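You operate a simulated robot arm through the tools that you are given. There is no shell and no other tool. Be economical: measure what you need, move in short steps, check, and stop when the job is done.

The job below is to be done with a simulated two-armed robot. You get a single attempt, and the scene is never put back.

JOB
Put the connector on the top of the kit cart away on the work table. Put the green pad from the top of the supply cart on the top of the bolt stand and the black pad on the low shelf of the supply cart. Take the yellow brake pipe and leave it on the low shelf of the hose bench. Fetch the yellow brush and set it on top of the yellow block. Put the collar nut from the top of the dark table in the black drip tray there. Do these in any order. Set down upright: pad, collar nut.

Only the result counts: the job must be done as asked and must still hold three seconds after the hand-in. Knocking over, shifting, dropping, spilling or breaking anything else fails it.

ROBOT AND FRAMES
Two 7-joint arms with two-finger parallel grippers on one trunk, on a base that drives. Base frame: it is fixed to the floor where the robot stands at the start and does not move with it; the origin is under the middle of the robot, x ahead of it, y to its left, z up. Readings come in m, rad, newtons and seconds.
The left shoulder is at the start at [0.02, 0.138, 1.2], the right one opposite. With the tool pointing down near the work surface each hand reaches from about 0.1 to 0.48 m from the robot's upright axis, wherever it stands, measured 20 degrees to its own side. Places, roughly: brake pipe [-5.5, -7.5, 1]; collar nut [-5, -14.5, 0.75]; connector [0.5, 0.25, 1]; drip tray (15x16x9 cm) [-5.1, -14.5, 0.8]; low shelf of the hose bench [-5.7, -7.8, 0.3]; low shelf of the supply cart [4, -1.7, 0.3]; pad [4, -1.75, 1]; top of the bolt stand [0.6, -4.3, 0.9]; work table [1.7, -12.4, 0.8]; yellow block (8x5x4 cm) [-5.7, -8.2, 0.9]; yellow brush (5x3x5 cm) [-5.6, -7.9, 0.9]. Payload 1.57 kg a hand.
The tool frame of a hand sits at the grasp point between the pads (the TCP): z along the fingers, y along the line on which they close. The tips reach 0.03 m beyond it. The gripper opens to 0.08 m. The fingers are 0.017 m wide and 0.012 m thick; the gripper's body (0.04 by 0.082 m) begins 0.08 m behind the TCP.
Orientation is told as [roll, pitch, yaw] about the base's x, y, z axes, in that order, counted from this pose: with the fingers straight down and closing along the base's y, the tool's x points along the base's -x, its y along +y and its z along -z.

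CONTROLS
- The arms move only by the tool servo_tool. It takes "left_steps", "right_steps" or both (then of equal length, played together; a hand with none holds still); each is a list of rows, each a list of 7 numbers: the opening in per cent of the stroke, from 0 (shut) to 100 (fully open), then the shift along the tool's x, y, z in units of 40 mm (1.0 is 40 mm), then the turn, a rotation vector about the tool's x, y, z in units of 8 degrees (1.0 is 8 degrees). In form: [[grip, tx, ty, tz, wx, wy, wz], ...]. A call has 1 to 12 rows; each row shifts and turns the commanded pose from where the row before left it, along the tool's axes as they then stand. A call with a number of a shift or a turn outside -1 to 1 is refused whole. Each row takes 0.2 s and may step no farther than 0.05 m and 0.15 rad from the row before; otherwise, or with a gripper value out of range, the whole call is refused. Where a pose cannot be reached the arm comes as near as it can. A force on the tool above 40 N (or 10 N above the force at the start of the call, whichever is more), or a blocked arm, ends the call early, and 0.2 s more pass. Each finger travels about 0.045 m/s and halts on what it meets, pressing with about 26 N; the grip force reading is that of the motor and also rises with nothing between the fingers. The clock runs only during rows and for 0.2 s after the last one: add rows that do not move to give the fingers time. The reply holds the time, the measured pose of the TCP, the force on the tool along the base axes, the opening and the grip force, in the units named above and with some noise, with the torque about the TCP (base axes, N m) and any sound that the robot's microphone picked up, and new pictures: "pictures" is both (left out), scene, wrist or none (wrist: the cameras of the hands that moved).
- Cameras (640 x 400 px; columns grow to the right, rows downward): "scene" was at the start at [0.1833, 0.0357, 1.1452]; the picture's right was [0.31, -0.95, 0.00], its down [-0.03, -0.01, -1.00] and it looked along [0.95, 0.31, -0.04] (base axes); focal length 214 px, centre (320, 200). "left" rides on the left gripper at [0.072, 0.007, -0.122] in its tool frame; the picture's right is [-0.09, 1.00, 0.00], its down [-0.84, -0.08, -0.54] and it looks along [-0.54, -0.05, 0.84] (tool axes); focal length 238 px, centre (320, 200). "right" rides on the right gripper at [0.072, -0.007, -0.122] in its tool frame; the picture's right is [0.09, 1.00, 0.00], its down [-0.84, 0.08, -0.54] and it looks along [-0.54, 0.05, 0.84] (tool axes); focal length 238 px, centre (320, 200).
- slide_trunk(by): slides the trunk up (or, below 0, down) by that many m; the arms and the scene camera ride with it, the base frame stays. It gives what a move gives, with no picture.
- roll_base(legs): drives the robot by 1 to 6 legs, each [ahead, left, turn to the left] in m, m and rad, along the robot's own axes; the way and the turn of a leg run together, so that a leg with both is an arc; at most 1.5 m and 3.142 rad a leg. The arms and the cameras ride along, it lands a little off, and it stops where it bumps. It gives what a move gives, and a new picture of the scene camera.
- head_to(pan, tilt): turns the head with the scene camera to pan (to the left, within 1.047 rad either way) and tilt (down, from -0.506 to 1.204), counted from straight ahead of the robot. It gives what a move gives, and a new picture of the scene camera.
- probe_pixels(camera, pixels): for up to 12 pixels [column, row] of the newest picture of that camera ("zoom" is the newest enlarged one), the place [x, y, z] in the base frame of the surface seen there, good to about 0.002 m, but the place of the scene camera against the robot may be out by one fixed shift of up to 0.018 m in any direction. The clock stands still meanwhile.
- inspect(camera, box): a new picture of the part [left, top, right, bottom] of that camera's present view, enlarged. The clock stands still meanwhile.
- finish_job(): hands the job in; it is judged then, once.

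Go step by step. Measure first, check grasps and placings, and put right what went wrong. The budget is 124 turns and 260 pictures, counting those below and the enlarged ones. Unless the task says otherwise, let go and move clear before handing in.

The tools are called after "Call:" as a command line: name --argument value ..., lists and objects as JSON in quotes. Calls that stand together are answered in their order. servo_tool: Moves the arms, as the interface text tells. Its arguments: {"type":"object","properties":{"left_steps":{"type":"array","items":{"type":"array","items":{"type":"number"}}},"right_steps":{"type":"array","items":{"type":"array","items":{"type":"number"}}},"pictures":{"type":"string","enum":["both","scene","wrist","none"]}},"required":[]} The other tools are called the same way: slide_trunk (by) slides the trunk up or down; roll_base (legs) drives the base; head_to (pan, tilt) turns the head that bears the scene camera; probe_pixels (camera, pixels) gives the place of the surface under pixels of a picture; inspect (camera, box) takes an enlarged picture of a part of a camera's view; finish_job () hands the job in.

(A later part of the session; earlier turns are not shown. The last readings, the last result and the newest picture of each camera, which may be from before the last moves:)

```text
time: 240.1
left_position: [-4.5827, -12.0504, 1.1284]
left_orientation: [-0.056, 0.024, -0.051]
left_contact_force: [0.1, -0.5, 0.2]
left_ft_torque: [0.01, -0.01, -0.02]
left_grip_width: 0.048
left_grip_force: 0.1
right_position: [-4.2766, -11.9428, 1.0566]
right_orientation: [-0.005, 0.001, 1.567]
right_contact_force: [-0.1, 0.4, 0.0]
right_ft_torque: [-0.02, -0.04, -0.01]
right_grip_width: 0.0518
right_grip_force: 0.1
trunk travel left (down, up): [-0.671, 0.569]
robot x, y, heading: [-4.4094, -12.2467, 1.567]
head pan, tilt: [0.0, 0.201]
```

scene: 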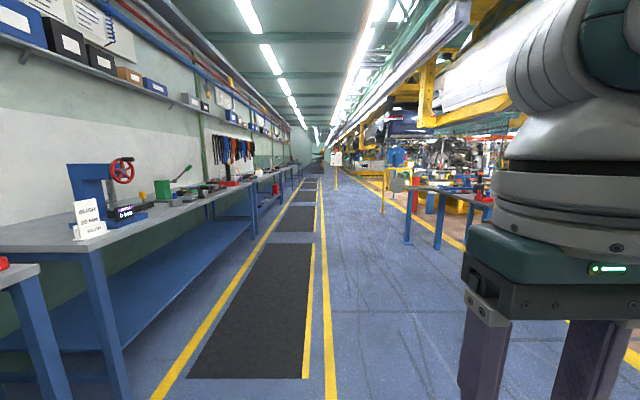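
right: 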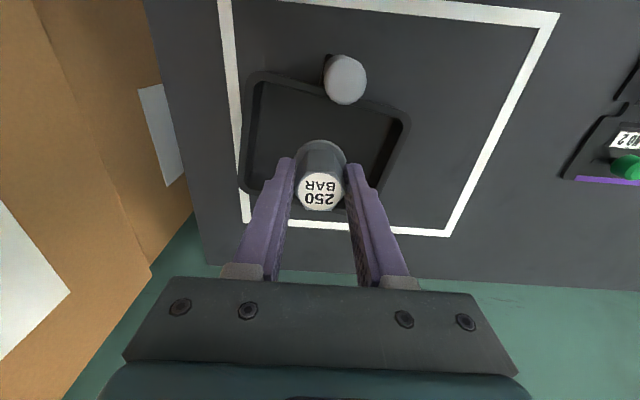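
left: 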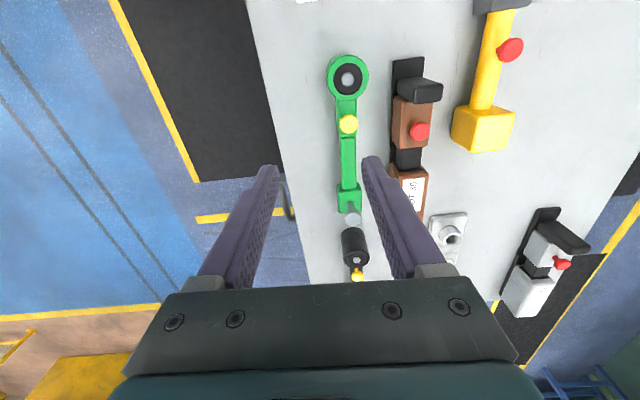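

A clear aisle leads along the benches. I drive 4.2 m and turn left to face the hose bench.

Call:
roll_base --legs '[[1.5, 0, 0], [1.5, 0, 0], [1.2, 0, 0], [0, 0, 1.57]]'

Call:
head_to --pan 0 --tilt 0.4

```text
time: 264.3
left_position: [-4.6195, -8.1899, 1.1287]
left_orientation: [-0.055, 0.026, 1.549]
left_contact_force: [0.0, 0.2, -1.0]
left_ft_torque: [0.0, 0.03, 0.01]
left_grip_width: 0.0483
left_grip_force: 0.0
right_position: [-4.7331, -7.8865, 1.0553]
right_orientation: [-0.005, 0.001, -3.116]
right_contact_force: [0.8, -0.2, -0.7]
right_ft_torque: [0.01, 0.0, 0.01]
right_grip_width: 0.0521
right_grip_force: 0.1
trunk travel left (down, up): [-0.671, 0.569]
robot x, y, heading: [-4.4277, -8.0156, -3.114]
head pan, tilt: [0.0, 0.201]
```

scene: 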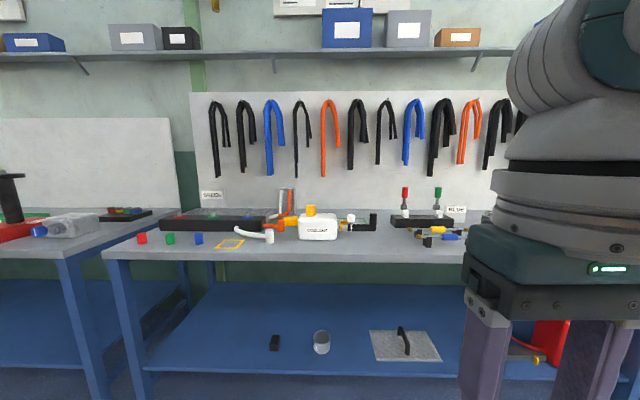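

```text
time: 265.0
left_position: [-4.6185, -8.1896, 1.1263]
left_orientation: [-0.056, 0.026, 1.549]
left_contact_force: [-0.2, -0.4, 0.0]
left_ft_torque: [0.01, 0.0, -0.01]
left_grip_width: 0.048
left_grip_force: 0.1
right_position: [-4.7327, -7.8871, 1.0549]
right_orientation: [-0.005, 0.001, -3.116]
right_contact_force: [0.1, -0.2, 0.1]
right_ft_torque: [-0.01, 0.01, -0.01]
right_grip_width: 0.0521
right_grip_force: 0.1
trunk travel left (down, up): [-0.671, 0.569]
robot x, y, heading: [-4.4231, -8.0157, -3.12]
head pan, tilt: [0.0, 0.4]
```

scene: 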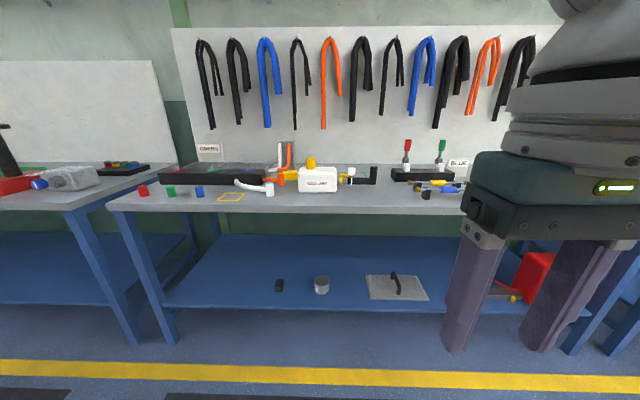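

I zoom into the hose bench top and its low shelf.

Call:
inspect --camera "scene" --box '[110, 130, 350, 230]'

Call:
inspect --camera "scene" --box '[290, 130, 490, 230]'

Call:
probe_pixels --camera "scene" --pixels '[[230, 197], [311, 160], [440, 183], [430, 190], [320, 180], [285, 178], [120, 207], [320, 210], [280, 285], [320, 285], [395, 285], [240, 305]]'

```text
2.67 times, centred on (230, 180) of scene
```

zoom: 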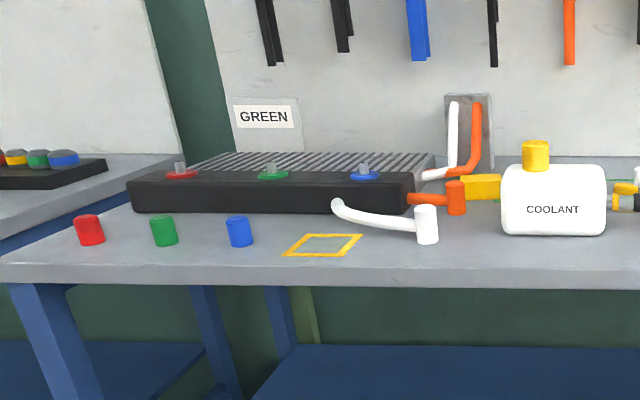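

```text
3.20 times, centred on (390, 180) of scene
```

zoom: 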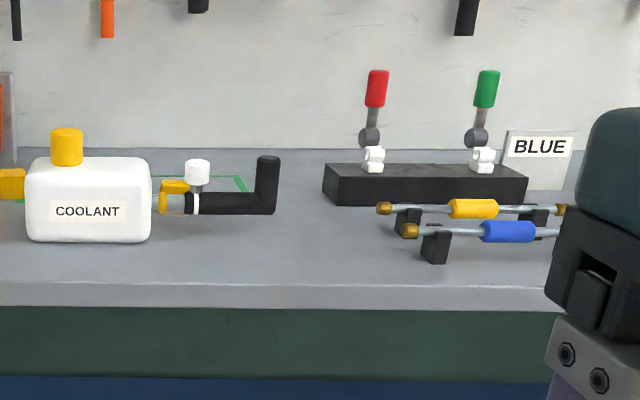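

```text
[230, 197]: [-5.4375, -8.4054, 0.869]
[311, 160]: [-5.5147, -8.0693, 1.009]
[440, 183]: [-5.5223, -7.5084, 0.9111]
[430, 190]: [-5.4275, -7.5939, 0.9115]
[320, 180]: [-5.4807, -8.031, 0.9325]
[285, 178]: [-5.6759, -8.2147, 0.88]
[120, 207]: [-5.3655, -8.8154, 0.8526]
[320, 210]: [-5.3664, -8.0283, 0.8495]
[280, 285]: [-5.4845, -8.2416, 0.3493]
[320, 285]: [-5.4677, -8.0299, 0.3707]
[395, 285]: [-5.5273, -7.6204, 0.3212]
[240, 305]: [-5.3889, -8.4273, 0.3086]
```

The yellow block is behind the coolant bottle at the left (285,178), the brush behind it at the right (352,185), and the yellow pipe lies on brackets behind the blue one (435,183). I raise, approach and look from above.

Call:
slide_trunk --by 0.25

Call:
roll_base --legs '[[0.65, -0.15, -0.022]]'

Call:
head_to --pan -0.1 --tilt 0.85

```text
time: 267.6
left_position: [-4.6179, -8.1897, 1.3775]
left_orientation: [-0.056, 0.023, 1.549]
left_contact_force: [0.6, 0.7, 0.5]
left_ft_torque: [-0.02, 0.01, -0.03]
left_grip_width: 0.0478
left_grip_force: 0.1
right_position: [-4.7319, -7.8868, 1.3058]
right_orientation: [-0.005, 0.0, -3.117]
right_contact_force: [0.3, -0.2, 0.5]
right_ft_torque: [-0.04, 0.0, -0.04]
right_grip_width: 0.0521
right_grip_force: 0.0
trunk travel left (down, up): [-0.921, 0.319]
robot x, y, heading: [-4.4264, -8.0155, -3.116]
head pan, tilt: [0.0, 0.4]
```

```text
time: 271.3
left_position: [-5.2698, -8.0509, 1.3785]
left_orientation: [-0.056, 0.025, 1.533]
left_contact_force: [0.6, -0.4, -0.8]
left_ft_torque: [0.01, -0.02, 0.02]
left_grip_width: 0.0479
left_grip_force: 0.0
right_position: [-5.3808, -7.7469, 1.3073]
right_orientation: [-0.006, 0.001, -3.131]
right_contact_force: [0.0, -0.7, 0.0]
right_ft_torque: [0.01, -0.03, 0.01]
right_grip_width: 0.0521
right_grip_force: 0.1
trunk travel left (down, up): [-0.921, 0.319]
robot x, y, heading: [-5.0727, -7.8757, -3.133]
head pan, tilt: [0.0, 0.4]
```

scene: 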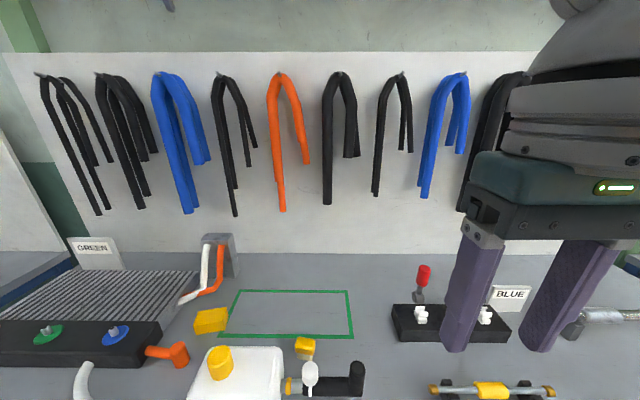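

```text
time: 272.2
left_position: [-5.2703, -8.051, 1.3778]
left_orientation: [-0.056, 0.026, 1.533]
left_contact_force: [-0.2, 0.6, 0.3]
left_ft_torque: [-0.08, -0.01, 0.01]
left_grip_width: 0.0478
left_grip_force: 0.2
right_position: [-5.3808, -7.7465, 1.3057]
right_orientation: [-0.006, 0.001, -3.133]
right_contact_force: [0.2, -0.4, -0.1]
right_ft_torque: [-0.02, 0.0, 0.03]
right_grip_width: 0.052
right_grip_force: 0.1
trunk travel left (down, up): [-0.921, 0.319]
robot x, y, heading: [-5.0758, -7.8788, -3.13]
head pan, tilt: [-0.099, 0.85]
```

scene: 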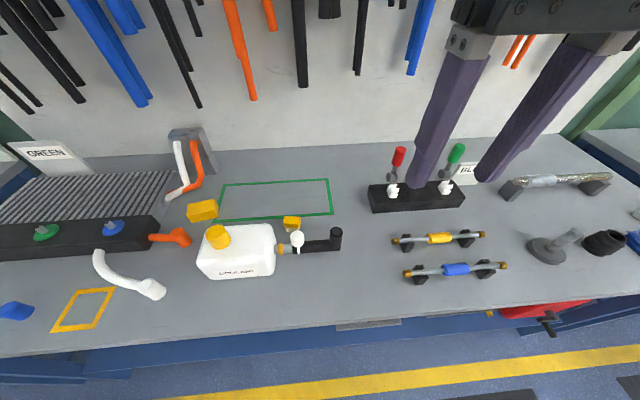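

Now all is visible: block (202,210), brush (291,222), yellow pipe (440,238). I zoom and probe.

Call:
inspect --camera "scene" --box '[170, 170, 370, 295]'

Call:
probe_pixels --camera "scene" --pixels '[[291, 221], [287, 228], [298, 228], [202, 208], [189, 215], [217, 210], [297, 238], [320, 245], [336, 235], [250, 230], [274, 235], [270, 205]]'

Call:
probe_pixels --camera "scene" --pixels '[[440, 238], [398, 240], [482, 235], [455, 269], [467, 238], [405, 246], [415, 272], [485, 270], [415, 198], [300, 300], [340, 327]]'

```text
3.20 times, centred on (270, 232) of scene
```

zoom: 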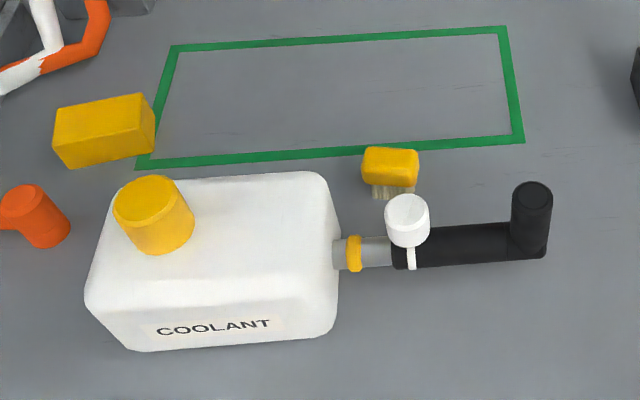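

```text
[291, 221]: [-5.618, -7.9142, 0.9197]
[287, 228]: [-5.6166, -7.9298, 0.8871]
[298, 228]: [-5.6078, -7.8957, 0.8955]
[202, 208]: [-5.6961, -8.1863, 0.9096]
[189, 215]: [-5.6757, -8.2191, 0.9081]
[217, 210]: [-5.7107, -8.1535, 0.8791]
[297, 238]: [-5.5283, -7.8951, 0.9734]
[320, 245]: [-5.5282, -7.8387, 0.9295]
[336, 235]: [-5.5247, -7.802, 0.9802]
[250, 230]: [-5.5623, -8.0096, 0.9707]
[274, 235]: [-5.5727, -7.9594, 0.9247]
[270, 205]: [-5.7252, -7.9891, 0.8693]
```

```text
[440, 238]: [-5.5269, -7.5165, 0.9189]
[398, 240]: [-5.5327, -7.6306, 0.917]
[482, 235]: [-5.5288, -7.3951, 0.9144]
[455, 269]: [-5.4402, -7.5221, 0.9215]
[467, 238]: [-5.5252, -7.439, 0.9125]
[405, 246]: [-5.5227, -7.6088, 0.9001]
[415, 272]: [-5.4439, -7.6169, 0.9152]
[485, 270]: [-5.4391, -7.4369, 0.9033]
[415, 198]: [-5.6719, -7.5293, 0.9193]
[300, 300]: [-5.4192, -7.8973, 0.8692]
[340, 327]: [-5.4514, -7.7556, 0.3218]
```

Brush top centre ≈(-5.618,-7.915), block centre ≈(-5.695,-8.185) with top about 0.90 true. I turn the left hand to its natural heading while the robot stays, so the left arm can serve both.

Call:
servo_tool --left_steps '[[90, 0, 0.6, 0.5, -0.4, -0.19, 0], [90, 0, 0.6, 0.5, 0, 0, 0], [90, 0, 0.6, 0.5, 0, 0, 0], [90, 0, 0, 0, 0, 0, -1], [90, 0, 0, 0, 0, 0, -1], [90, 0, 0, 0, 0, 0, -1], [90, 0, 0, 0, 0, 0, -1], [90, 0, 0, 0, 0, 0, -1], [90, 0, 0, 0, 0, 0, -1], [90, 0, 0, 0, 0, 0, -1], [90, 0, 0, 0, 0, 0, -1], [90, 0, 0, 0, 0, 0, -1]]' --pictures "none"

Call:
servo_tool --left_steps '[[90, 0, 0, 0, 0, 0, -1], [90, 0, 0, 0, 0, 0, -1], [90, 0, 0, 0, 0, 0, -0.4]]' --pictures "wrist"

```text
time: 274.8
left_position: [-5.3412, -8.0485, 1.3168]
left_orientation: [-0.002, -0.001, 2.795]
left_contact_force: [-0.7, -0.1, 0.6]
left_ft_torque: [0.01, 0.01, 0.02]
left_grip_width: 0.0721
left_grip_force: 0.1
right_position: [-5.3805, -7.7477, 1.3053]
right_orientation: [-0.005, 0.002, -3.13]
right_contact_force: [-0.5, 0.1, -0.3]
right_ft_torque: [0.01, -0.04, 0.02]
right_grip_width: 0.0521
right_grip_force: 0.1
trunk travel left (down, up): [-0.921, 0.319]
robot x, y, heading: [-5.0759, -7.8801, -3.131]
head pan, tilt: [-0.099, 0.85]
```

```text
time: 275.6
left_position: [-5.343, -8.049, 1.3164]
left_orientation: [-0.002, -0.001, 3.13]
left_contact_force: [-0.4, 0.7, 0.4]
left_ft_torque: [0.0, 0.03, 0.02]
left_grip_width: 0.0721
left_grip_force: 0.1
right_position: [-5.3804, -7.7466, 1.3056]
right_orientation: [-0.005, 0.003, -3.132]
right_contact_force: [0.4, 0.1, -1.4]
right_ft_torque: [0.03, 0.02, -0.01]
right_grip_width: 0.0517
right_grip_force: 0.1
trunk travel left (down, up): [-0.921, 0.319]
robot x, y, heading: [-5.0721, -7.8817, -3.127]
head pan, tilt: [-0.099, 0.85]
```

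left: 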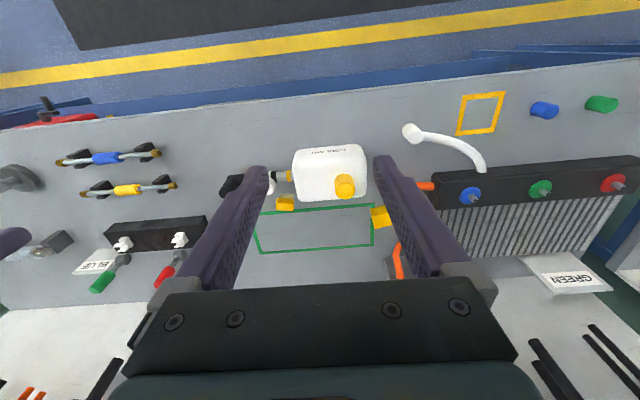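

I probe brush, block and pipe in the left wrist frame for true coordinates.

Call:
inspect --camera "left" --box '[240, 140, 440, 265]'

Call:
probe_pixels --camera "left" --pixels '[[286, 202], [278, 200], [294, 200], [286, 209], [378, 216], [373, 209], [385, 222], [127, 190], [83, 195], [175, 184], [105, 158], [300, 240]]'

```text
3.20 times, centred on (340, 202) of left
```

zoom: 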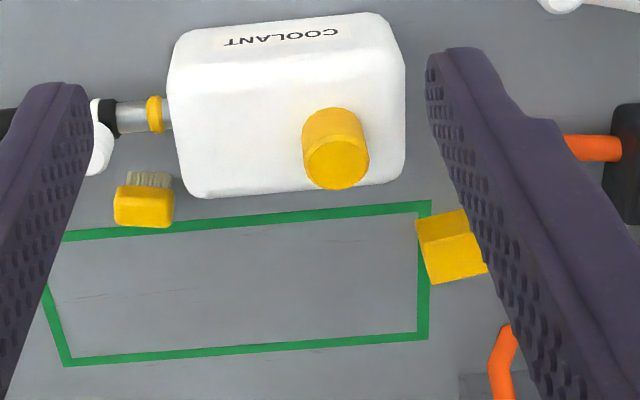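

```text
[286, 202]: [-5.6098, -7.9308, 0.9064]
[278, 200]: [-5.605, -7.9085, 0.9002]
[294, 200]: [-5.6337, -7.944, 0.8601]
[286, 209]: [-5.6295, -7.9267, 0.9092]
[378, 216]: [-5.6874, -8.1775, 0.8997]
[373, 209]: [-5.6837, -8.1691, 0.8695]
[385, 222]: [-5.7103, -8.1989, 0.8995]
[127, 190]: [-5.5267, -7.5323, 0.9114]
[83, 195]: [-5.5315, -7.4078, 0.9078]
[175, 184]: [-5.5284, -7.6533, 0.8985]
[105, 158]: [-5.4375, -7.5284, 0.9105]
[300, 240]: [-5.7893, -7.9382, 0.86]
```

The true brush centre is ≈(-5.62,-7.922), top 0.909. I roll 16 cm ahead and 7 cm left, then bring the left hand above the brush.

Call:
roll_base --legs '[[0.165, 0.07, -0.01]]'

Call:
servo_tool --left_steps '[[90, 0.5, -0.8, 0.5, 0, 0, 0], [90, 0.5, -0.8, 0.5, 0, 0, 0], [90, 0.5, -0.8, 0.5, 0, 0, 0], [90, 0, -0.8, 0.5, 0, 0, 0], [90, 0, -0.8, 0, 0, 0, 0]]' --pictures "wrist"

```text
time: 277.1
left_position: [-5.5087, -8.1183, 1.3163]
left_orientation: [-0.002, 0.0, 3.12]
left_contact_force: [0.6, -0.9, 0.6]
left_ft_torque: [-0.03, 0.0, 0.0]
left_grip_width: 0.0719
left_grip_force: 0.1
right_position: [-5.5448, -7.8165, 1.3065]
right_orientation: [-0.004, 0.002, -3.137]
right_contact_force: [-0.5, 0.0, -0.1]
right_ft_torque: [-0.01, -0.01, 0.01]
right_grip_width: 0.0521
right_grip_force: 0.1
trunk travel left (down, up): [-0.921, 0.319]
robot x, y, heading: [-5.2384, -7.9472, -3.143]
head pan, tilt: [-0.099, 0.85]
```

scene: 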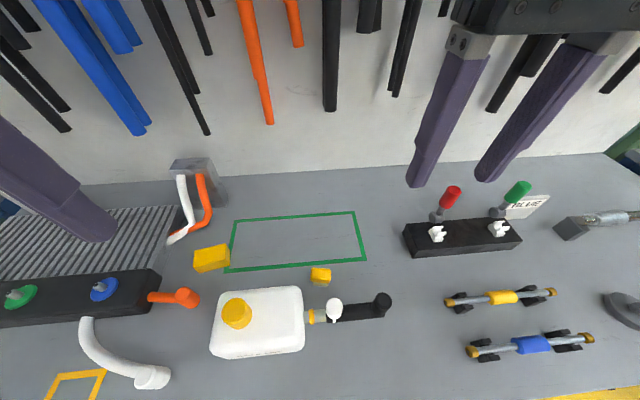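

```text
time: 277.9
left_position: [-5.4607, -8.0348, 1.2653]
left_orientation: [0.013, -0.024, -3.136]
left_contact_force: [-0.2, -0.3, 0.0]
left_ft_torque: [0.0, 0.04, 0.03]
left_grip_width: 0.072
left_grip_force: 0.0
right_position: [-5.5438, -7.818, 1.3053]
right_orientation: [-0.006, 0.001, -3.138]
right_contact_force: [-0.2, 0.6, 0.1]
right_ft_torque: [0.01, 0.01, 0.01]
right_grip_width: 0.0519
right_grip_force: 0.1
trunk travel left (down, up): [-0.921, 0.319]
robot x, y, heading: [-5.2385, -7.9508, -3.136]
head pan, tilt: [-0.099, 0.85]
stopped in row 4 (left hand): the force on the tool passed its limit at 60 N (the readings are from after the stop); the commanded pose is now the measured one
```

left: 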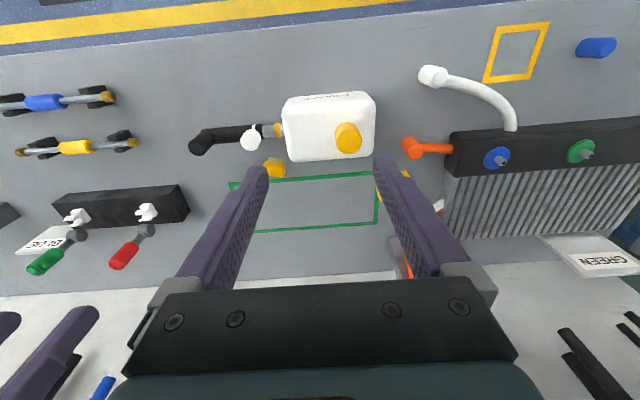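

The left hand bumped into the right hand (60 N, in the air). I move the right hand aside to +y first, then bring the left one over the brush.

Call:
servo_tool --right_steps '[[65, 0, -0.9, 0, 0, 0, 0], [65, 0, -0.9, 0, 0, 0, 0], [65, 0, -0.9, 0, 0, 0, 0], [65, 0, -0.9, 0, 0, 0, 0], [65, 0, -0.9, 0, 0, 0, 0], [65, 0, 0, 0, 0, 0, 0]]' --left_steps '[[90, 0, 0, 0, 0.09, 0.17, 0], [90, -0.8, 0, 0.5, 0, 0, 0], [90, -0.8, -0.7, 0.5, 0, 0, 0], [90, -0.8, -0.7, 0.5, 0, 0, 0], [90, -0.8, -0.7, 0.5, 0, 0, 0], [90, -0.78, -0.7, 0, 0, 0, 0]]' --pictures "wrist"

```text
time: 279.3
left_position: [-5.6204, -7.9248, 1.1821]
left_orientation: [0.002, 0.005, -3.135]
left_contact_force: [-0.1, -0.6, -0.3]
left_ft_torque: [0.01, 0.02, -0.02]
left_grip_width: 0.0721
left_grip_force: 0.0
right_position: [-5.5468, -7.6355, 1.3062]
right_orientation: [-0.004, 0.002, -3.139]
right_contact_force: [-0.5, 0.1, -0.2]
right_ft_torque: [-0.01, 0.01, 0.05]
right_grip_width: 0.052
right_grip_force: 0.1
trunk travel left (down, up): [-0.921, 0.319]
robot x, y, heading: [-5.2384, -7.9513, -3.14]
head pan, tilt: [-0.099, 0.85]
```

right: 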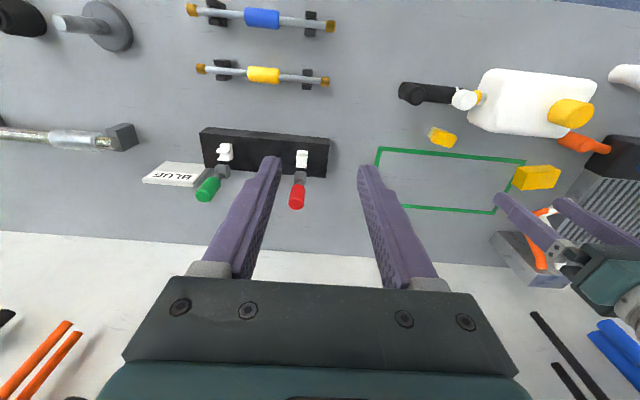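
left: 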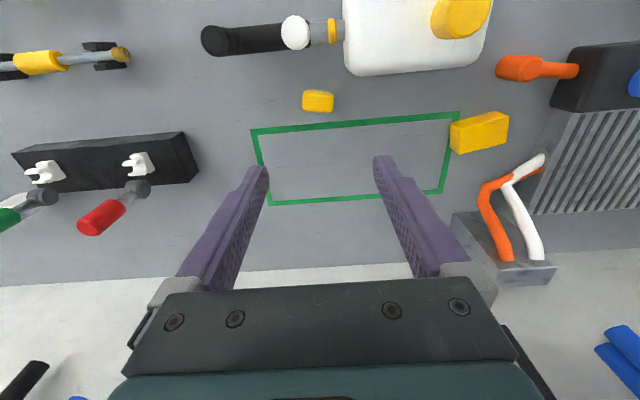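

The hand is over the brush (318,101). I probe the brush and block corners for centre and yaw.

Call:
inspect --camera "left" --box '[280, 60, 540, 180]'

Call:
probe_pixels --camera "left" --pixels '[[318, 101], [305, 96], [331, 98], [306, 108], [330, 109], [481, 130], [453, 124], [505, 115], [455, 150], [505, 140], [342, 70], [296, 30]]'

```text
2.46 times, centred on (410, 120) of left
```

zoom: 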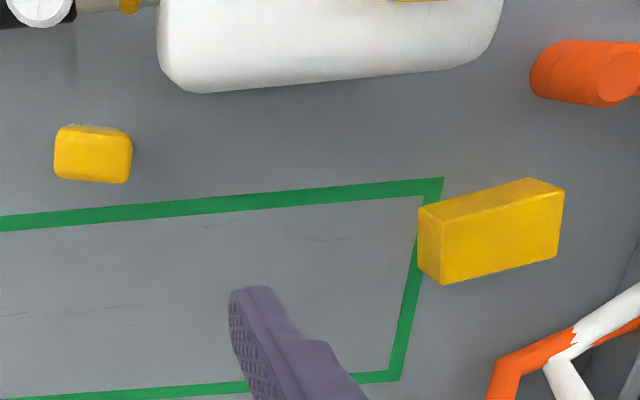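

```text
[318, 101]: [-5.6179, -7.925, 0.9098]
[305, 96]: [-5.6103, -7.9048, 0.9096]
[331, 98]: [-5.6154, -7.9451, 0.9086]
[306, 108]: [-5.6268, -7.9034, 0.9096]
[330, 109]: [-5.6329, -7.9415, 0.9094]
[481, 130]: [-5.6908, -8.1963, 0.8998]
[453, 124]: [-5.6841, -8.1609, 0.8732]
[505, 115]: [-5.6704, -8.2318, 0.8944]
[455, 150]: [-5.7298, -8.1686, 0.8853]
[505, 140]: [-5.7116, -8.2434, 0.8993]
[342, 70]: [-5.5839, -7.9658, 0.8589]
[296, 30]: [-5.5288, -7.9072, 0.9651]
```

Brush centre (-5.621,-7.924) with 7° yaw; block centre ≈(-5.700,-8.200), top 0.900. I align, lower the trunk 0.25 and check.

Call:
servo_tool --left_steps '[[90, 0, 0, 0, 0, 0, 0.9], [90, 0, 0, 0, 0, 0, 0]]' --right_steps '[[65, 0, -0.5, -0.8, 0, 0, 0], [65, 0, -0.5, -0.8, 0, 0, 0]]' --pictures "none"

Call:
slide_trunk --by -0.22

Call:
inspect --camera "left" --box '[0, 0, 640, 400]'

```text
time: 279.9
left_position: [-5.6206, -7.9299, 1.181]
left_orientation: [0.006, 0.004, 3.029]
left_contact_force: [-0.1, -1.1, 0.1]
left_ft_torque: [0.0, -0.03, -0.01]
left_grip_width: 0.0719
left_grip_force: 0.1
right_position: [-5.5477, -7.5964, 1.3709]
right_orientation: [-0.007, 0.002, -3.138]
right_contact_force: [-0.1, -0.1, -0.2]
right_ft_torque: [-0.01, -0.01, -0.02]
right_grip_width: 0.052
right_grip_force: 0.0
trunk travel left (down, up): [-0.921, 0.319]
robot x, y, heading: [-5.239, -7.9513, -3.144]
head pan, tilt: [-0.099, 0.85]
```

```text
time: 282.2
left_position: [-5.6214, -7.93, 0.9619]
left_orientation: [0.007, 0.005, 3.032]
left_contact_force: [-0.8, 0.3, 0.2]
left_ft_torque: [-0.06, 0.04, 0.01]
left_grip_width: 0.0722
left_grip_force: 0.1
right_position: [-5.548, -7.5978, 1.151]
right_orientation: [-0.007, 0.001, -3.139]
right_contact_force: [0.3, -0.8, 0.2]
right_ft_torque: [-0.01, -0.01, -0.02]
right_grip_width: 0.0521
right_grip_force: 0.1
trunk travel left (down, up): [-0.701, 0.539]
robot x, y, heading: [-5.2416, -7.9484, -3.139]
head pan, tilt: [-0.099, 0.85]
```

```text
1.00 times, centred on (320, 200) of left (not enlarged: the box is as wide or as high as the picture)
```

zoom: 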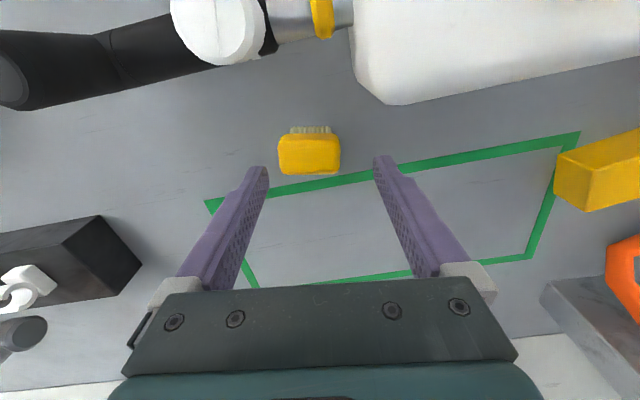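

Well aligned; I shift 6 mm, descend 6.5 cm, and close on the brush.

Call:
servo_tool --left_steps '[[90, 0, -0.15, 0.84, 0, 0, 0], [90, 0, 0, 0.84, 0, 0, 0], [0, 0, 0, 0, 0, 0, 0], [0, 0, 0, 0, 0, 0, 0], [0, 0, 0, 0, 0, 0, 0], [0, 0, 0, 0, 0, 0, 0], [0, 0, 0, -0.8, 0, 0, 0], [0, 0, 0, -0.8, 0, 0, 0], [0, 0, 0, -0.5, 0, 0, 0]]' --pictures "wrist"

```text
time: 282.6
left_position: [-5.6338, -7.9552, 0.94]
left_orientation: [0.02, 0.012, 3.091]
left_contact_force: [6.7, 5.2, 32.7]
left_ft_torque: [1.68, -0.37, -0.29]
left_grip_width: 0.0779
left_grip_force: 3.9
left hand out of reach, approached as far as the arm can: row 1
right_position: [-5.5472, -7.5959, 1.1533]
right_orientation: [-0.01, -0.001, -3.141]
right_contact_force: [0.4, 0.7, -0.3]
right_ft_torque: [-0.01, -0.01, 0.04]
right_grip_width: 0.0522
right_grip_force: 0.0
trunk travel left (down, up): [-0.701, 0.539]
robot x, y, heading: [-5.2377, -7.9499, -3.135]
head pan, tilt: [-0.099, 0.85]
stopped in row 1 (left hand): the force on the tool passed its limit at 108 N (the readings are from after the stop); the commanded pose is now the measured one
```

left: 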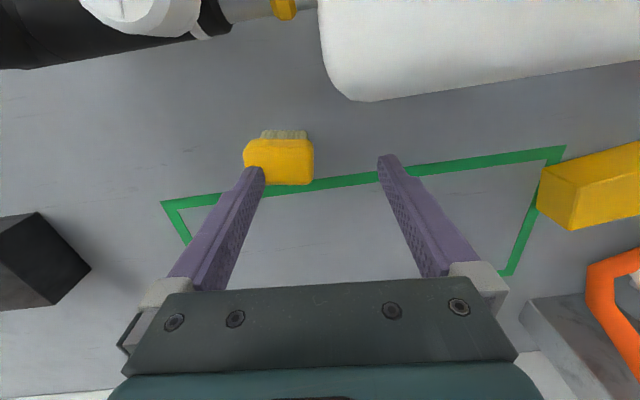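

The arm hit a joint limit, lurched and pressed on the brush top. I raise with the trunk immediately and look.

Call:
slide_trunk --by 0.12

Call:
inspect --camera "left" --box '[0, 0, 640, 400]'

Call:
probe_pixels --camera "zoom" --pixels '[[290, 120], [270, 110], [300, 110], [290, 130], [320, 90]]'

Call:
inspect --camera "scene" --box '[150, 180, 450, 380]'

```text
time: 284.1
left_position: [-5.6339, -7.9622, 1.0567]
left_orientation: [0.036, 0.015, 3.098]
left_contact_force: [0.0, 0.2, 0.3]
left_ft_torque: [0.02, 0.01, -0.04]
left_grip_width: 0.072
left_grip_force: 0.1
right_position: [-5.5477, -7.597, 1.2711]
right_orientation: [-0.007, 0.003, -3.139]
right_contact_force: [0.2, -0.1, -0.4]
right_ft_torque: [0.0, -0.01, 0.01]
right_grip_width: 0.0522
right_grip_force: 0.0
trunk travel left (down, up): [-0.821, 0.419]
robot x, y, heading: [-5.2418, -7.951, -3.138]
head pan, tilt: [-0.099, 0.85]
```

```text
1.00 times, centred on (320, 200) of left (not enlarged: the box is as wide or as high as the picture)
```

zoom: 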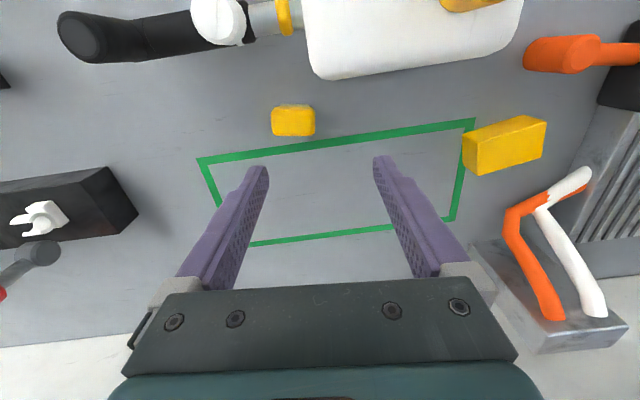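

```text
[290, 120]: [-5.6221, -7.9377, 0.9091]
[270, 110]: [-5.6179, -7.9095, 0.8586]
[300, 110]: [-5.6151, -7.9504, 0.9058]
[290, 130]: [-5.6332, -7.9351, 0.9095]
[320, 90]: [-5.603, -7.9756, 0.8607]
```

```text
2.00 times, centred on (300, 280) of scene
```

zoom: 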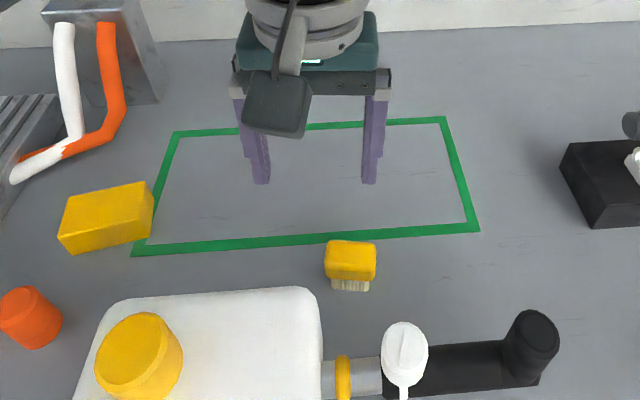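

The brush only slid about 1 cm and stands. I shift the base 15 cm right so that the brush lies in the left arm's comfortable zone, and re-centre the hand.

Call:
roll_base --legs '[[0, -0.15, 0]]'

Call:
servo_tool --left_steps '[[90, -0.1, 0.8, 0, 0.26, -0.1, 0], [90, -0.1, 0.8, 0, 0, 0, 0], [90, 0, 0.8, 0, 0, 0, 0], [90, 0, 0.7, 0, 0, 0, 0]]' --pictures "wrist"

```text
time: 285.5
left_position: [-5.6334, -7.8131, 1.0579]
left_orientation: [0.033, 0.014, 3.092]
left_contact_force: [-0.8, -0.1, -0.2]
left_ft_torque: [-0.01, 0.06, 0.0]
left_grip_width: 0.0721
left_grip_force: 0.1
right_position: [-5.5474, -7.4492, 1.2695]
right_orientation: [-0.005, 0.002, -3.14]
right_contact_force: [-0.1, 0.1, -0.6]
right_ft_torque: [0.02, 0.02, 0.01]
right_grip_width: 0.0517
right_grip_force: 0.1
trunk travel left (down, up): [-0.821, 0.419]
robot x, y, heading: [-5.2457, -7.806, -3.139]
head pan, tilt: [-0.099, 0.85]
```

scene: 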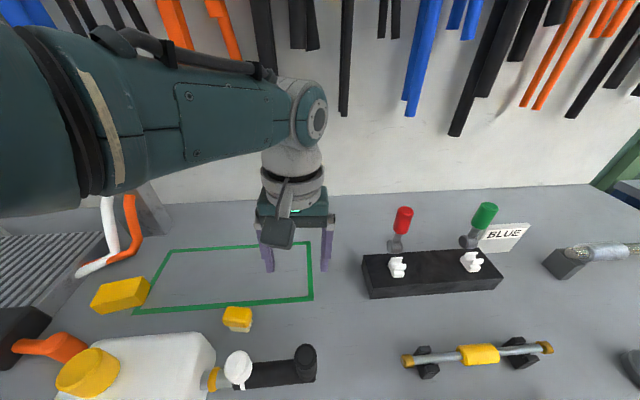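

```text
time: 286.5
left_position: [-5.6484, -7.9374, 1.057]
left_orientation: [0.0, -0.001, 3.093]
left_contact_force: [0.3, -1.0, 0.4]
left_ft_torque: [0.0, -0.02, 0.01]
left_grip_width: 0.0719
left_grip_force: 0.0
right_position: [-5.5483, -7.4502, 1.2714]
right_orientation: [-0.007, 0.001, -3.139]
right_contact_force: [0.5, -0.2, -1.2]
right_ft_torque: [0.01, -0.01, -0.01]
right_grip_width: 0.0519
right_grip_force: 0.0
trunk travel left (down, up): [-0.821, 0.419]
robot x, y, heading: [-5.2373, -7.7978, -3.138]
head pan, tilt: [-0.099, 0.85]
```

left: 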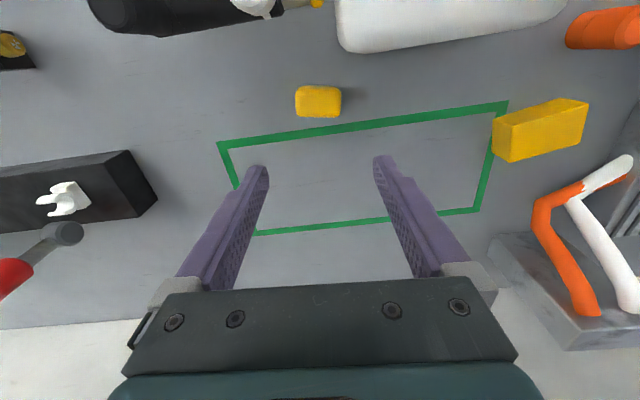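

Call:
probe_pixels --camera "left" --pixels '[[318, 102], [298, 92], [338, 90], [299, 113], [338, 112], [540, 133], [498, 160], [586, 105], [505, 128], [582, 140]]'

```text
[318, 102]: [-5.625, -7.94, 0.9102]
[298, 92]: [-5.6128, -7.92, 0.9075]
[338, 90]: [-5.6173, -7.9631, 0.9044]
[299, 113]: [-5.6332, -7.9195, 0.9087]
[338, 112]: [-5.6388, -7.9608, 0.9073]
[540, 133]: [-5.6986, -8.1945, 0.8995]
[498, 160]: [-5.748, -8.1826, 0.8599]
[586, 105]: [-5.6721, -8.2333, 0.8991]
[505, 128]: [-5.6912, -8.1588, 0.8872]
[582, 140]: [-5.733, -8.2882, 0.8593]
```

Brush centre is (-5.626,-7.940). I shift 2 cm towards me and lower entirely by trunk.

Call:
servo_tool --left_steps '[[90, 0.56, 0.07, 0, 0, 0, 0.4], [90, 0, 0, 0, 0, 0, 0]]' --pictures "none"

Call:
slide_trunk --by -0.161

Call:
servo_tool --left_steps '[[0, 0, 0, 0, 0, 0, 0], [0, 0, 0, 0, 0, 0, 0], [0, 0, 0, 0, 0, 0, 0], [0, 0, 0, 0, 0, 0, 0]]' --pictures "wrist"

```text
time: 287.1
left_position: [-5.6254, -7.941, 1.0554]
left_orientation: [-0.001, 0.0, 3.037]
left_contact_force: [0.0, 0.0, 0.5]
left_ft_torque: [0.0, 0.02, 0.02]
left_grip_width: 0.0719
left_grip_force: 0.2
right_position: [-5.5482, -7.4492, 1.2713]
right_orientation: [-0.007, 0.0, -3.14]
right_contact_force: [0.0, -0.4, 0.4]
right_ft_torque: [0.01, -0.01, -0.01]
right_grip_width: 0.0516
right_grip_force: 0.1
trunk travel left (down, up): [-0.821, 0.419]
robot x, y, heading: [-5.2412, -7.8042, -3.137]
head pan, tilt: [-0.099, 0.85]
```

```text
time: 288.9
left_position: [-5.6252, -7.9412, 0.8964]
left_orientation: [-0.003, 0.0, 3.037]
left_contact_force: [0.3, 0.2, -1.1]
left_ft_torque: [-0.04, -0.02, -0.01]
left_grip_width: 0.0718
left_grip_force: 0.0
right_position: [-5.5477, -7.4489, 1.1097]
right_orientation: [-0.008, 0.001, -3.14]
right_contact_force: [0.5, -0.3, 0.9]
right_ft_torque: [-0.02, -0.03, -0.02]
right_grip_width: 0.052
right_grip_force: 0.1
trunk travel left (down, up): [-0.66, 0.58]
robot x, y, heading: [-5.243, -7.8039, -3.14]
head pan, tilt: [-0.099, 0.85]
```

```text
time: 289.9
left_position: [-5.6243, -7.9406, 0.8947]
left_orientation: [-0.001, 0.001, 3.037]
left_contact_force: [-0.4, 0.6, 0.6]
left_ft_torque: [-0.02, 0.03, 0.01]
left_grip_width: 0.0497
left_grip_force: 25.8
right_position: [-5.5494, -7.4502, 1.1101]
right_orientation: [-0.005, 0.001, -3.14]
right_contact_force: [0.0, 0.0, 0.6]
right_ft_torque: [0.0, 0.03, 0.0]
right_grip_width: 0.052
right_grip_force: 0.1
trunk travel left (down, up): [-0.66, 0.58]
robot x, y, heading: [-5.2403, -7.8022, -3.139]
head pan, tilt: [-0.099, 0.85]
```

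left: 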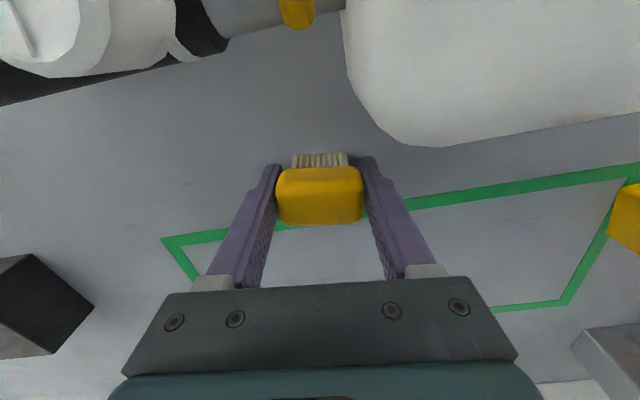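

The brush is held. I lift it 15 cm, roll 26 cm left and 5 cm ahead to stand before the block.

Call:
slide_trunk --by 0.15

Call:
roll_base --legs '[[0, 0.26, 0], [0.05, 0, 0]]'

Call:
inspect --camera "left" --box '[0, 0, 640, 400]'

```text
time: 291.7
left_position: [-5.6255, -7.9406, 1.0456]
left_orientation: [-0.001, -0.001, 3.035]
left_contact_force: [-1.1, 0.2, -0.2]
left_ft_torque: [-0.01, 0.02, 0.0]
left_grip_width: 0.0497
left_grip_force: 26.3
right_position: [-5.5478, -7.4496, 1.2603]
right_orientation: [-0.007, 0.001, -3.139]
right_contact_force: [-0.6, 0.6, -0.8]
right_ft_torque: [-0.01, -0.01, -0.01]
right_grip_width: 0.0519
right_grip_force: 0.0
trunk travel left (down, up): [-0.81, 0.43]
robot x, y, heading: [-5.241, -7.8058, -3.139]
head pan, tilt: [-0.099, 0.85]
```

```text
time: 294.1
left_position: [-5.6721, -8.2035, 1.0447]
left_orientation: [-0.002, 0.001, 3.04]
left_contact_force: [0.2, 0.4, 0.0]
left_ft_torque: [0.0, -0.01, 0.01]
left_grip_width: 0.0492
left_grip_force: 26.2
right_position: [-5.5982, -7.7118, 1.2598]
right_orientation: [-0.006, 0.002, -3.138]
right_contact_force: [0.5, -0.2, 0.6]
right_ft_torque: [-0.02, 0.02, -0.01]
right_grip_width: 0.052
right_grip_force: 0.0
trunk travel left (down, up): [-0.81, 0.43]
robot x, y, heading: [-5.2833, -8.0659, -3.134]
head pan, tilt: [-0.099, 0.85]
```

scene: 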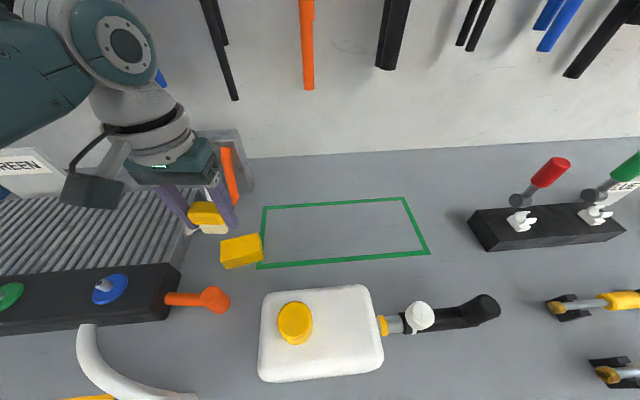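

```text
1.00 times, centred on (320, 200) of left (not enlarged: the box is as wide or as high as the picture)
```

zoom: 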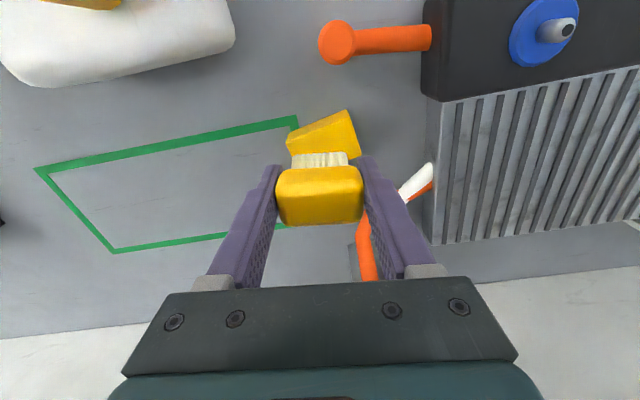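

The brush hangs near the block. I probe visible block edges to confirm its centre before lowering.

Call:
probe_pixels --camera "zoom" --pixels '[[343, 116], [328, 125], [350, 122], [357, 145], [295, 143], [310, 135], [345, 140], [290, 150]]'

Call:
inspect --camera "scene" --box '[140, 180, 300, 280]'

Call:
probe_pixels --camera "scene" --pixels '[[222, 244], [257, 236], [224, 265], [261, 256], [240, 240], [242, 260]]'

```text
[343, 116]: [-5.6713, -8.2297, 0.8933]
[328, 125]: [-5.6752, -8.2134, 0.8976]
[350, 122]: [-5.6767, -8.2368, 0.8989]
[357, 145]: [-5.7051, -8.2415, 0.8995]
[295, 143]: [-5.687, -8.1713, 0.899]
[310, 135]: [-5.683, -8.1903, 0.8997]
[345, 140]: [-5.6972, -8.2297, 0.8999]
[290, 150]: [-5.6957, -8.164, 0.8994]
```

```text
4.00 times, centred on (220, 230) of scene
```

zoom: 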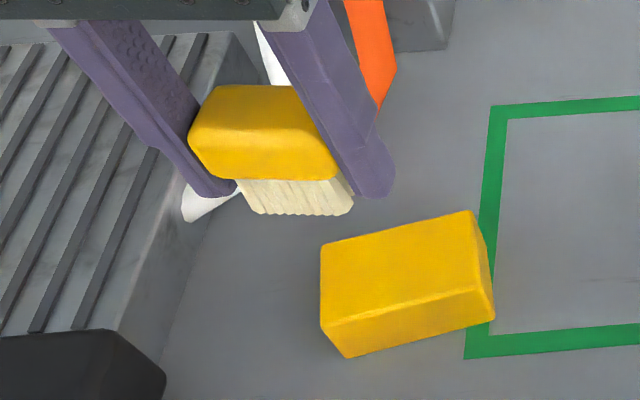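

```text
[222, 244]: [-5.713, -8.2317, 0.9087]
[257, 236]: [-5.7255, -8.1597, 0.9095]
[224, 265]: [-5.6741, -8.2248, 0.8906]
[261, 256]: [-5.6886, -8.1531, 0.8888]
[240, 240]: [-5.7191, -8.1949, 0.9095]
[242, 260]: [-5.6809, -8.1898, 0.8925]
```

Block centre ≈(-5.703,-8.199). The white/orange hoses are close beyond; I check how near they are before moving.

Call:
inspect --camera "left" --box '[220, 80, 540, 280]'

Call:
probe_pixels --camera "zoom" --pixels '[[410, 175], [370, 205], [290, 310], [300, 380], [275, 360], [440, 200], [420, 260], [265, 340]]'

```text
2.00 times, centred on (380, 180) of left
```

zoom: 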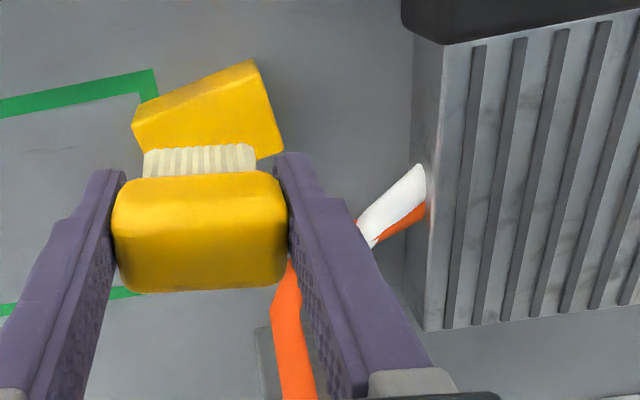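

```text
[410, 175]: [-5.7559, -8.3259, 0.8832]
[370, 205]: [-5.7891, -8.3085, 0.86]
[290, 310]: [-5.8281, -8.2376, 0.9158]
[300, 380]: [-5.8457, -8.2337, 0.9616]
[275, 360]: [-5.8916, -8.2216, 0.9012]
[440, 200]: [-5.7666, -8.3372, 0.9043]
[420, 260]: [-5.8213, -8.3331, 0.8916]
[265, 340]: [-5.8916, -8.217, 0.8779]
```

The hoses are 9 cm or more beyond, safe. I move over the block, turn by 0.2 rad and lower by trunk.

Call:
servo_tool --left_steps '[[0, -0.4, 0, 0, 0, 0, 0], [0, -0.39, -0.03, 0, 0, 0, 0], [0, 0, 0, 0, 0, 0, -0.8], [0, 0, 0, 0, 0, 0, -0.8], [0, 0, 0, 0, 0, 0, 0]]' --pictures "none"

Call:
slide_trunk --by -0.1

Call:
inspect --camera "scene" --box '[140, 150, 300, 250]'

Call:
inspect --camera "left" --box '[220, 80, 540, 280]'

```text
time: 295.3
left_position: [-5.7056, -8.1979, 1.0453]
left_orientation: [-0.001, 0.002, -3.018]
left_contact_force: [-0.4, 0.5, -1.2]
left_ft_torque: [0.03, -0.03, 0.01]
left_grip_width: 0.0494
left_grip_force: 26.2
right_position: [-5.5972, -7.7106, 1.2598]
right_orientation: [-0.007, 0.001, -3.136]
right_contact_force: [-0.1, -0.7, 0.4]
right_ft_torque: [0.01, -0.01, -0.03]
right_grip_width: 0.0519
right_grip_force: 0.0
trunk travel left (down, up): [-0.81, 0.43]
robot x, y, heading: [-5.2891, -8.0627, -3.137]
head pan, tilt: [-0.099, 0.85]
```

```text
time: 296.6
left_position: [-5.7035, -8.1976, 0.9468]
left_orientation: [-0.002, 0.001, -3.018]
left_contact_force: [0.0, 0.1, -0.7]
left_ft_torque: [-0.02, 0.02, 0.0]
left_grip_width: 0.0493
left_grip_force: 26.0
right_position: [-5.5983, -7.7102, 1.1582]
right_orientation: [-0.007, 0.004, -3.136]
right_contact_force: [0.2, 0.1, 0.5]
right_ft_torque: [0.0, -0.02, 0.01]
right_grip_width: 0.0522
right_grip_force: 0.1
trunk travel left (down, up): [-0.71, 0.53]
robot x, y, heading: [-5.2851, -8.0623, -3.135]
head pan, tilt: [-0.099, 0.85]
```

```text
4.00 times, centred on (220, 200) of scene
```

zoom: 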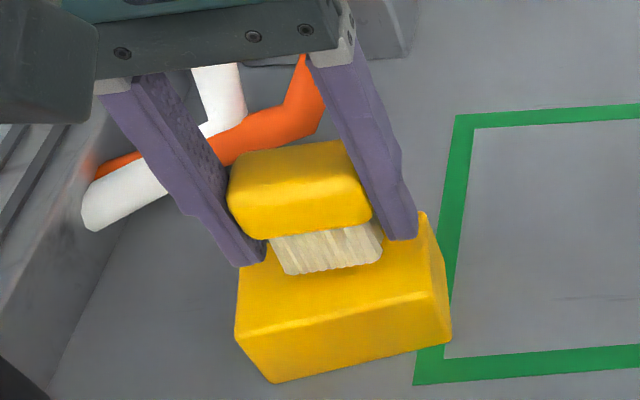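

```text
2.00 times, centred on (380, 180) of left
```

zoom: 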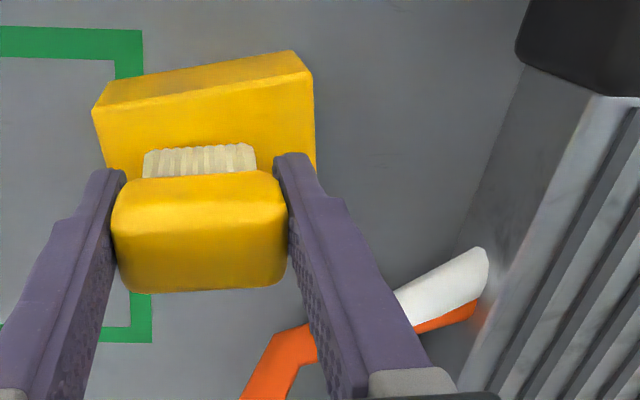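

The brush sits centrally over the block. I lower the last centimetre until contact.

Call:
slide_trunk --by -0.009

Call:
slide_trunk --by -0.003

```text
time: 297.2
left_position: [-5.7048, -8.1984, 0.9361]
left_orientation: [-0.003, 0.001, -3.019]
left_contact_force: [-0.5, 0.4, -0.9]
left_ft_torque: [0.02, 0.03, -0.01]
left_grip_width: 0.0496
left_grip_force: 25.6
right_position: [-5.5982, -7.7122, 1.1516]
right_orientation: [-0.006, 0.001, -3.137]
right_contact_force: [0.1, -1.4, 0.7]
right_ft_torque: [0.01, 0.01, -0.01]
right_grip_width: 0.0521
right_grip_force: 0.0
trunk travel left (down, up): [-0.701, 0.539]
robot x, y, heading: [-5.2877, -8.0615, -3.133]
head pan, tilt: [-0.099, 0.85]
```

```text
time: 297.7
left_position: [-5.7053, -8.1986, 0.9346]
left_orientation: [-0.003, -0.002, -3.019]
left_contact_force: [6.9, 0.4, 19.6]
left_ft_torque: [0.0, -0.18, -0.05]
left_grip_width: 0.0491
left_grip_force: 26.4
right_position: [-5.5969, -7.7114, 1.1483]
right_orientation: [-0.006, 0.003, -3.137]
right_contact_force: [1.3, 0.1, -0.6]
right_ft_torque: [0.01, 0.0, -0.01]
right_grip_width: 0.0523
right_grip_force: 0.0
trunk travel left (down, up): [-0.698, 0.542]
robot x, y, heading: [-5.2914, -8.0636, -3.138]
head pan, tilt: [-0.099, 0.85]
```

Contact made (19.6 N). I open and rise, then check.

Call:
servo_tool --left_steps '[[85, 0, 0, 0, 0, 0, 0], [85, 0, 0, 0, 0, 0, 0], [85, 0, 0, 0, 0, 0, 0]]' --pictures "none"

Call:
slide_trunk --by 0.2

Call:
inspect --camera "scene" --box '[140, 180, 300, 280]'

Call:
inspect --camera "right" --box '[0, 0, 640, 400]'

```text
time: 298.5
left_position: [-5.7056, -8.1985, 0.9332]
left_orientation: [-0.004, 0.003, -3.017]
left_contact_force: [-0.9, 0.2, -0.3]
left_ft_torque: [0.0, 0.0, -0.01]
left_grip_width: 0.0679
left_grip_force: 0.0
right_position: [-5.5964, -7.7107, 1.1474]
right_orientation: [-0.006, 0.002, -3.135]
right_contact_force: [0.0, 0.1, -0.5]
right_ft_torque: [-0.05, 0.0, -0.01]
right_grip_width: 0.0521
right_grip_force: 0.1
trunk travel left (down, up): [-0.698, 0.542]
robot x, y, heading: [-5.288, -8.062, -3.138]
head pan, tilt: [-0.099, 0.85]
```

```text
time: 300.7
left_position: [-5.7038, -8.198, 1.1328]
left_orientation: [-0.002, 0.002, -3.02]
left_contact_force: [0.1, -0.1, 0.0]
left_ft_torque: [0.0, -0.03, -0.01]
left_grip_width: 0.0678
left_grip_force: 0.1
right_position: [-5.5972, -7.7119, 1.3484]
right_orientation: [-0.007, 0.002, -3.135]
right_contact_force: [0.3, -0.2, 0.3]
right_ft_torque: [0.0, -0.04, 0.01]
right_grip_width: 0.0521
right_grip_force: 0.0
trunk travel left (down, up): [-0.898, 0.342]
robot x, y, heading: [-5.2887, -8.0614, -3.137]
head pan, tilt: [-0.099, 0.85]
```

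```text
4.00 times, centred on (220, 230) of scene
```

zoom: 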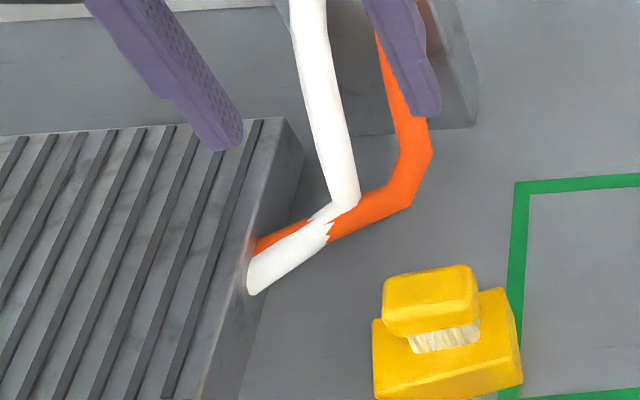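

```text
1.00 times, centred on (320, 200) of right (not enlarged: the box is as wide or as high as the picture)
```

zoom: 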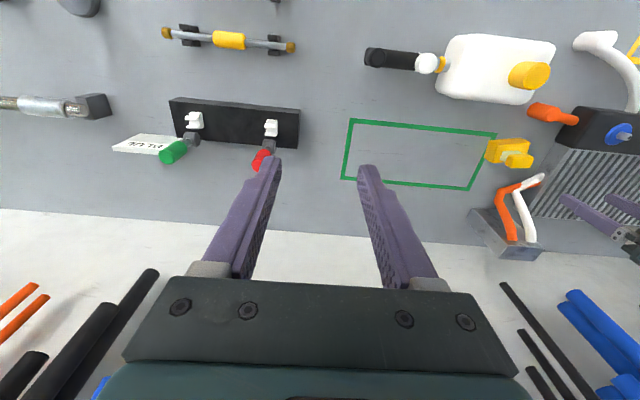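

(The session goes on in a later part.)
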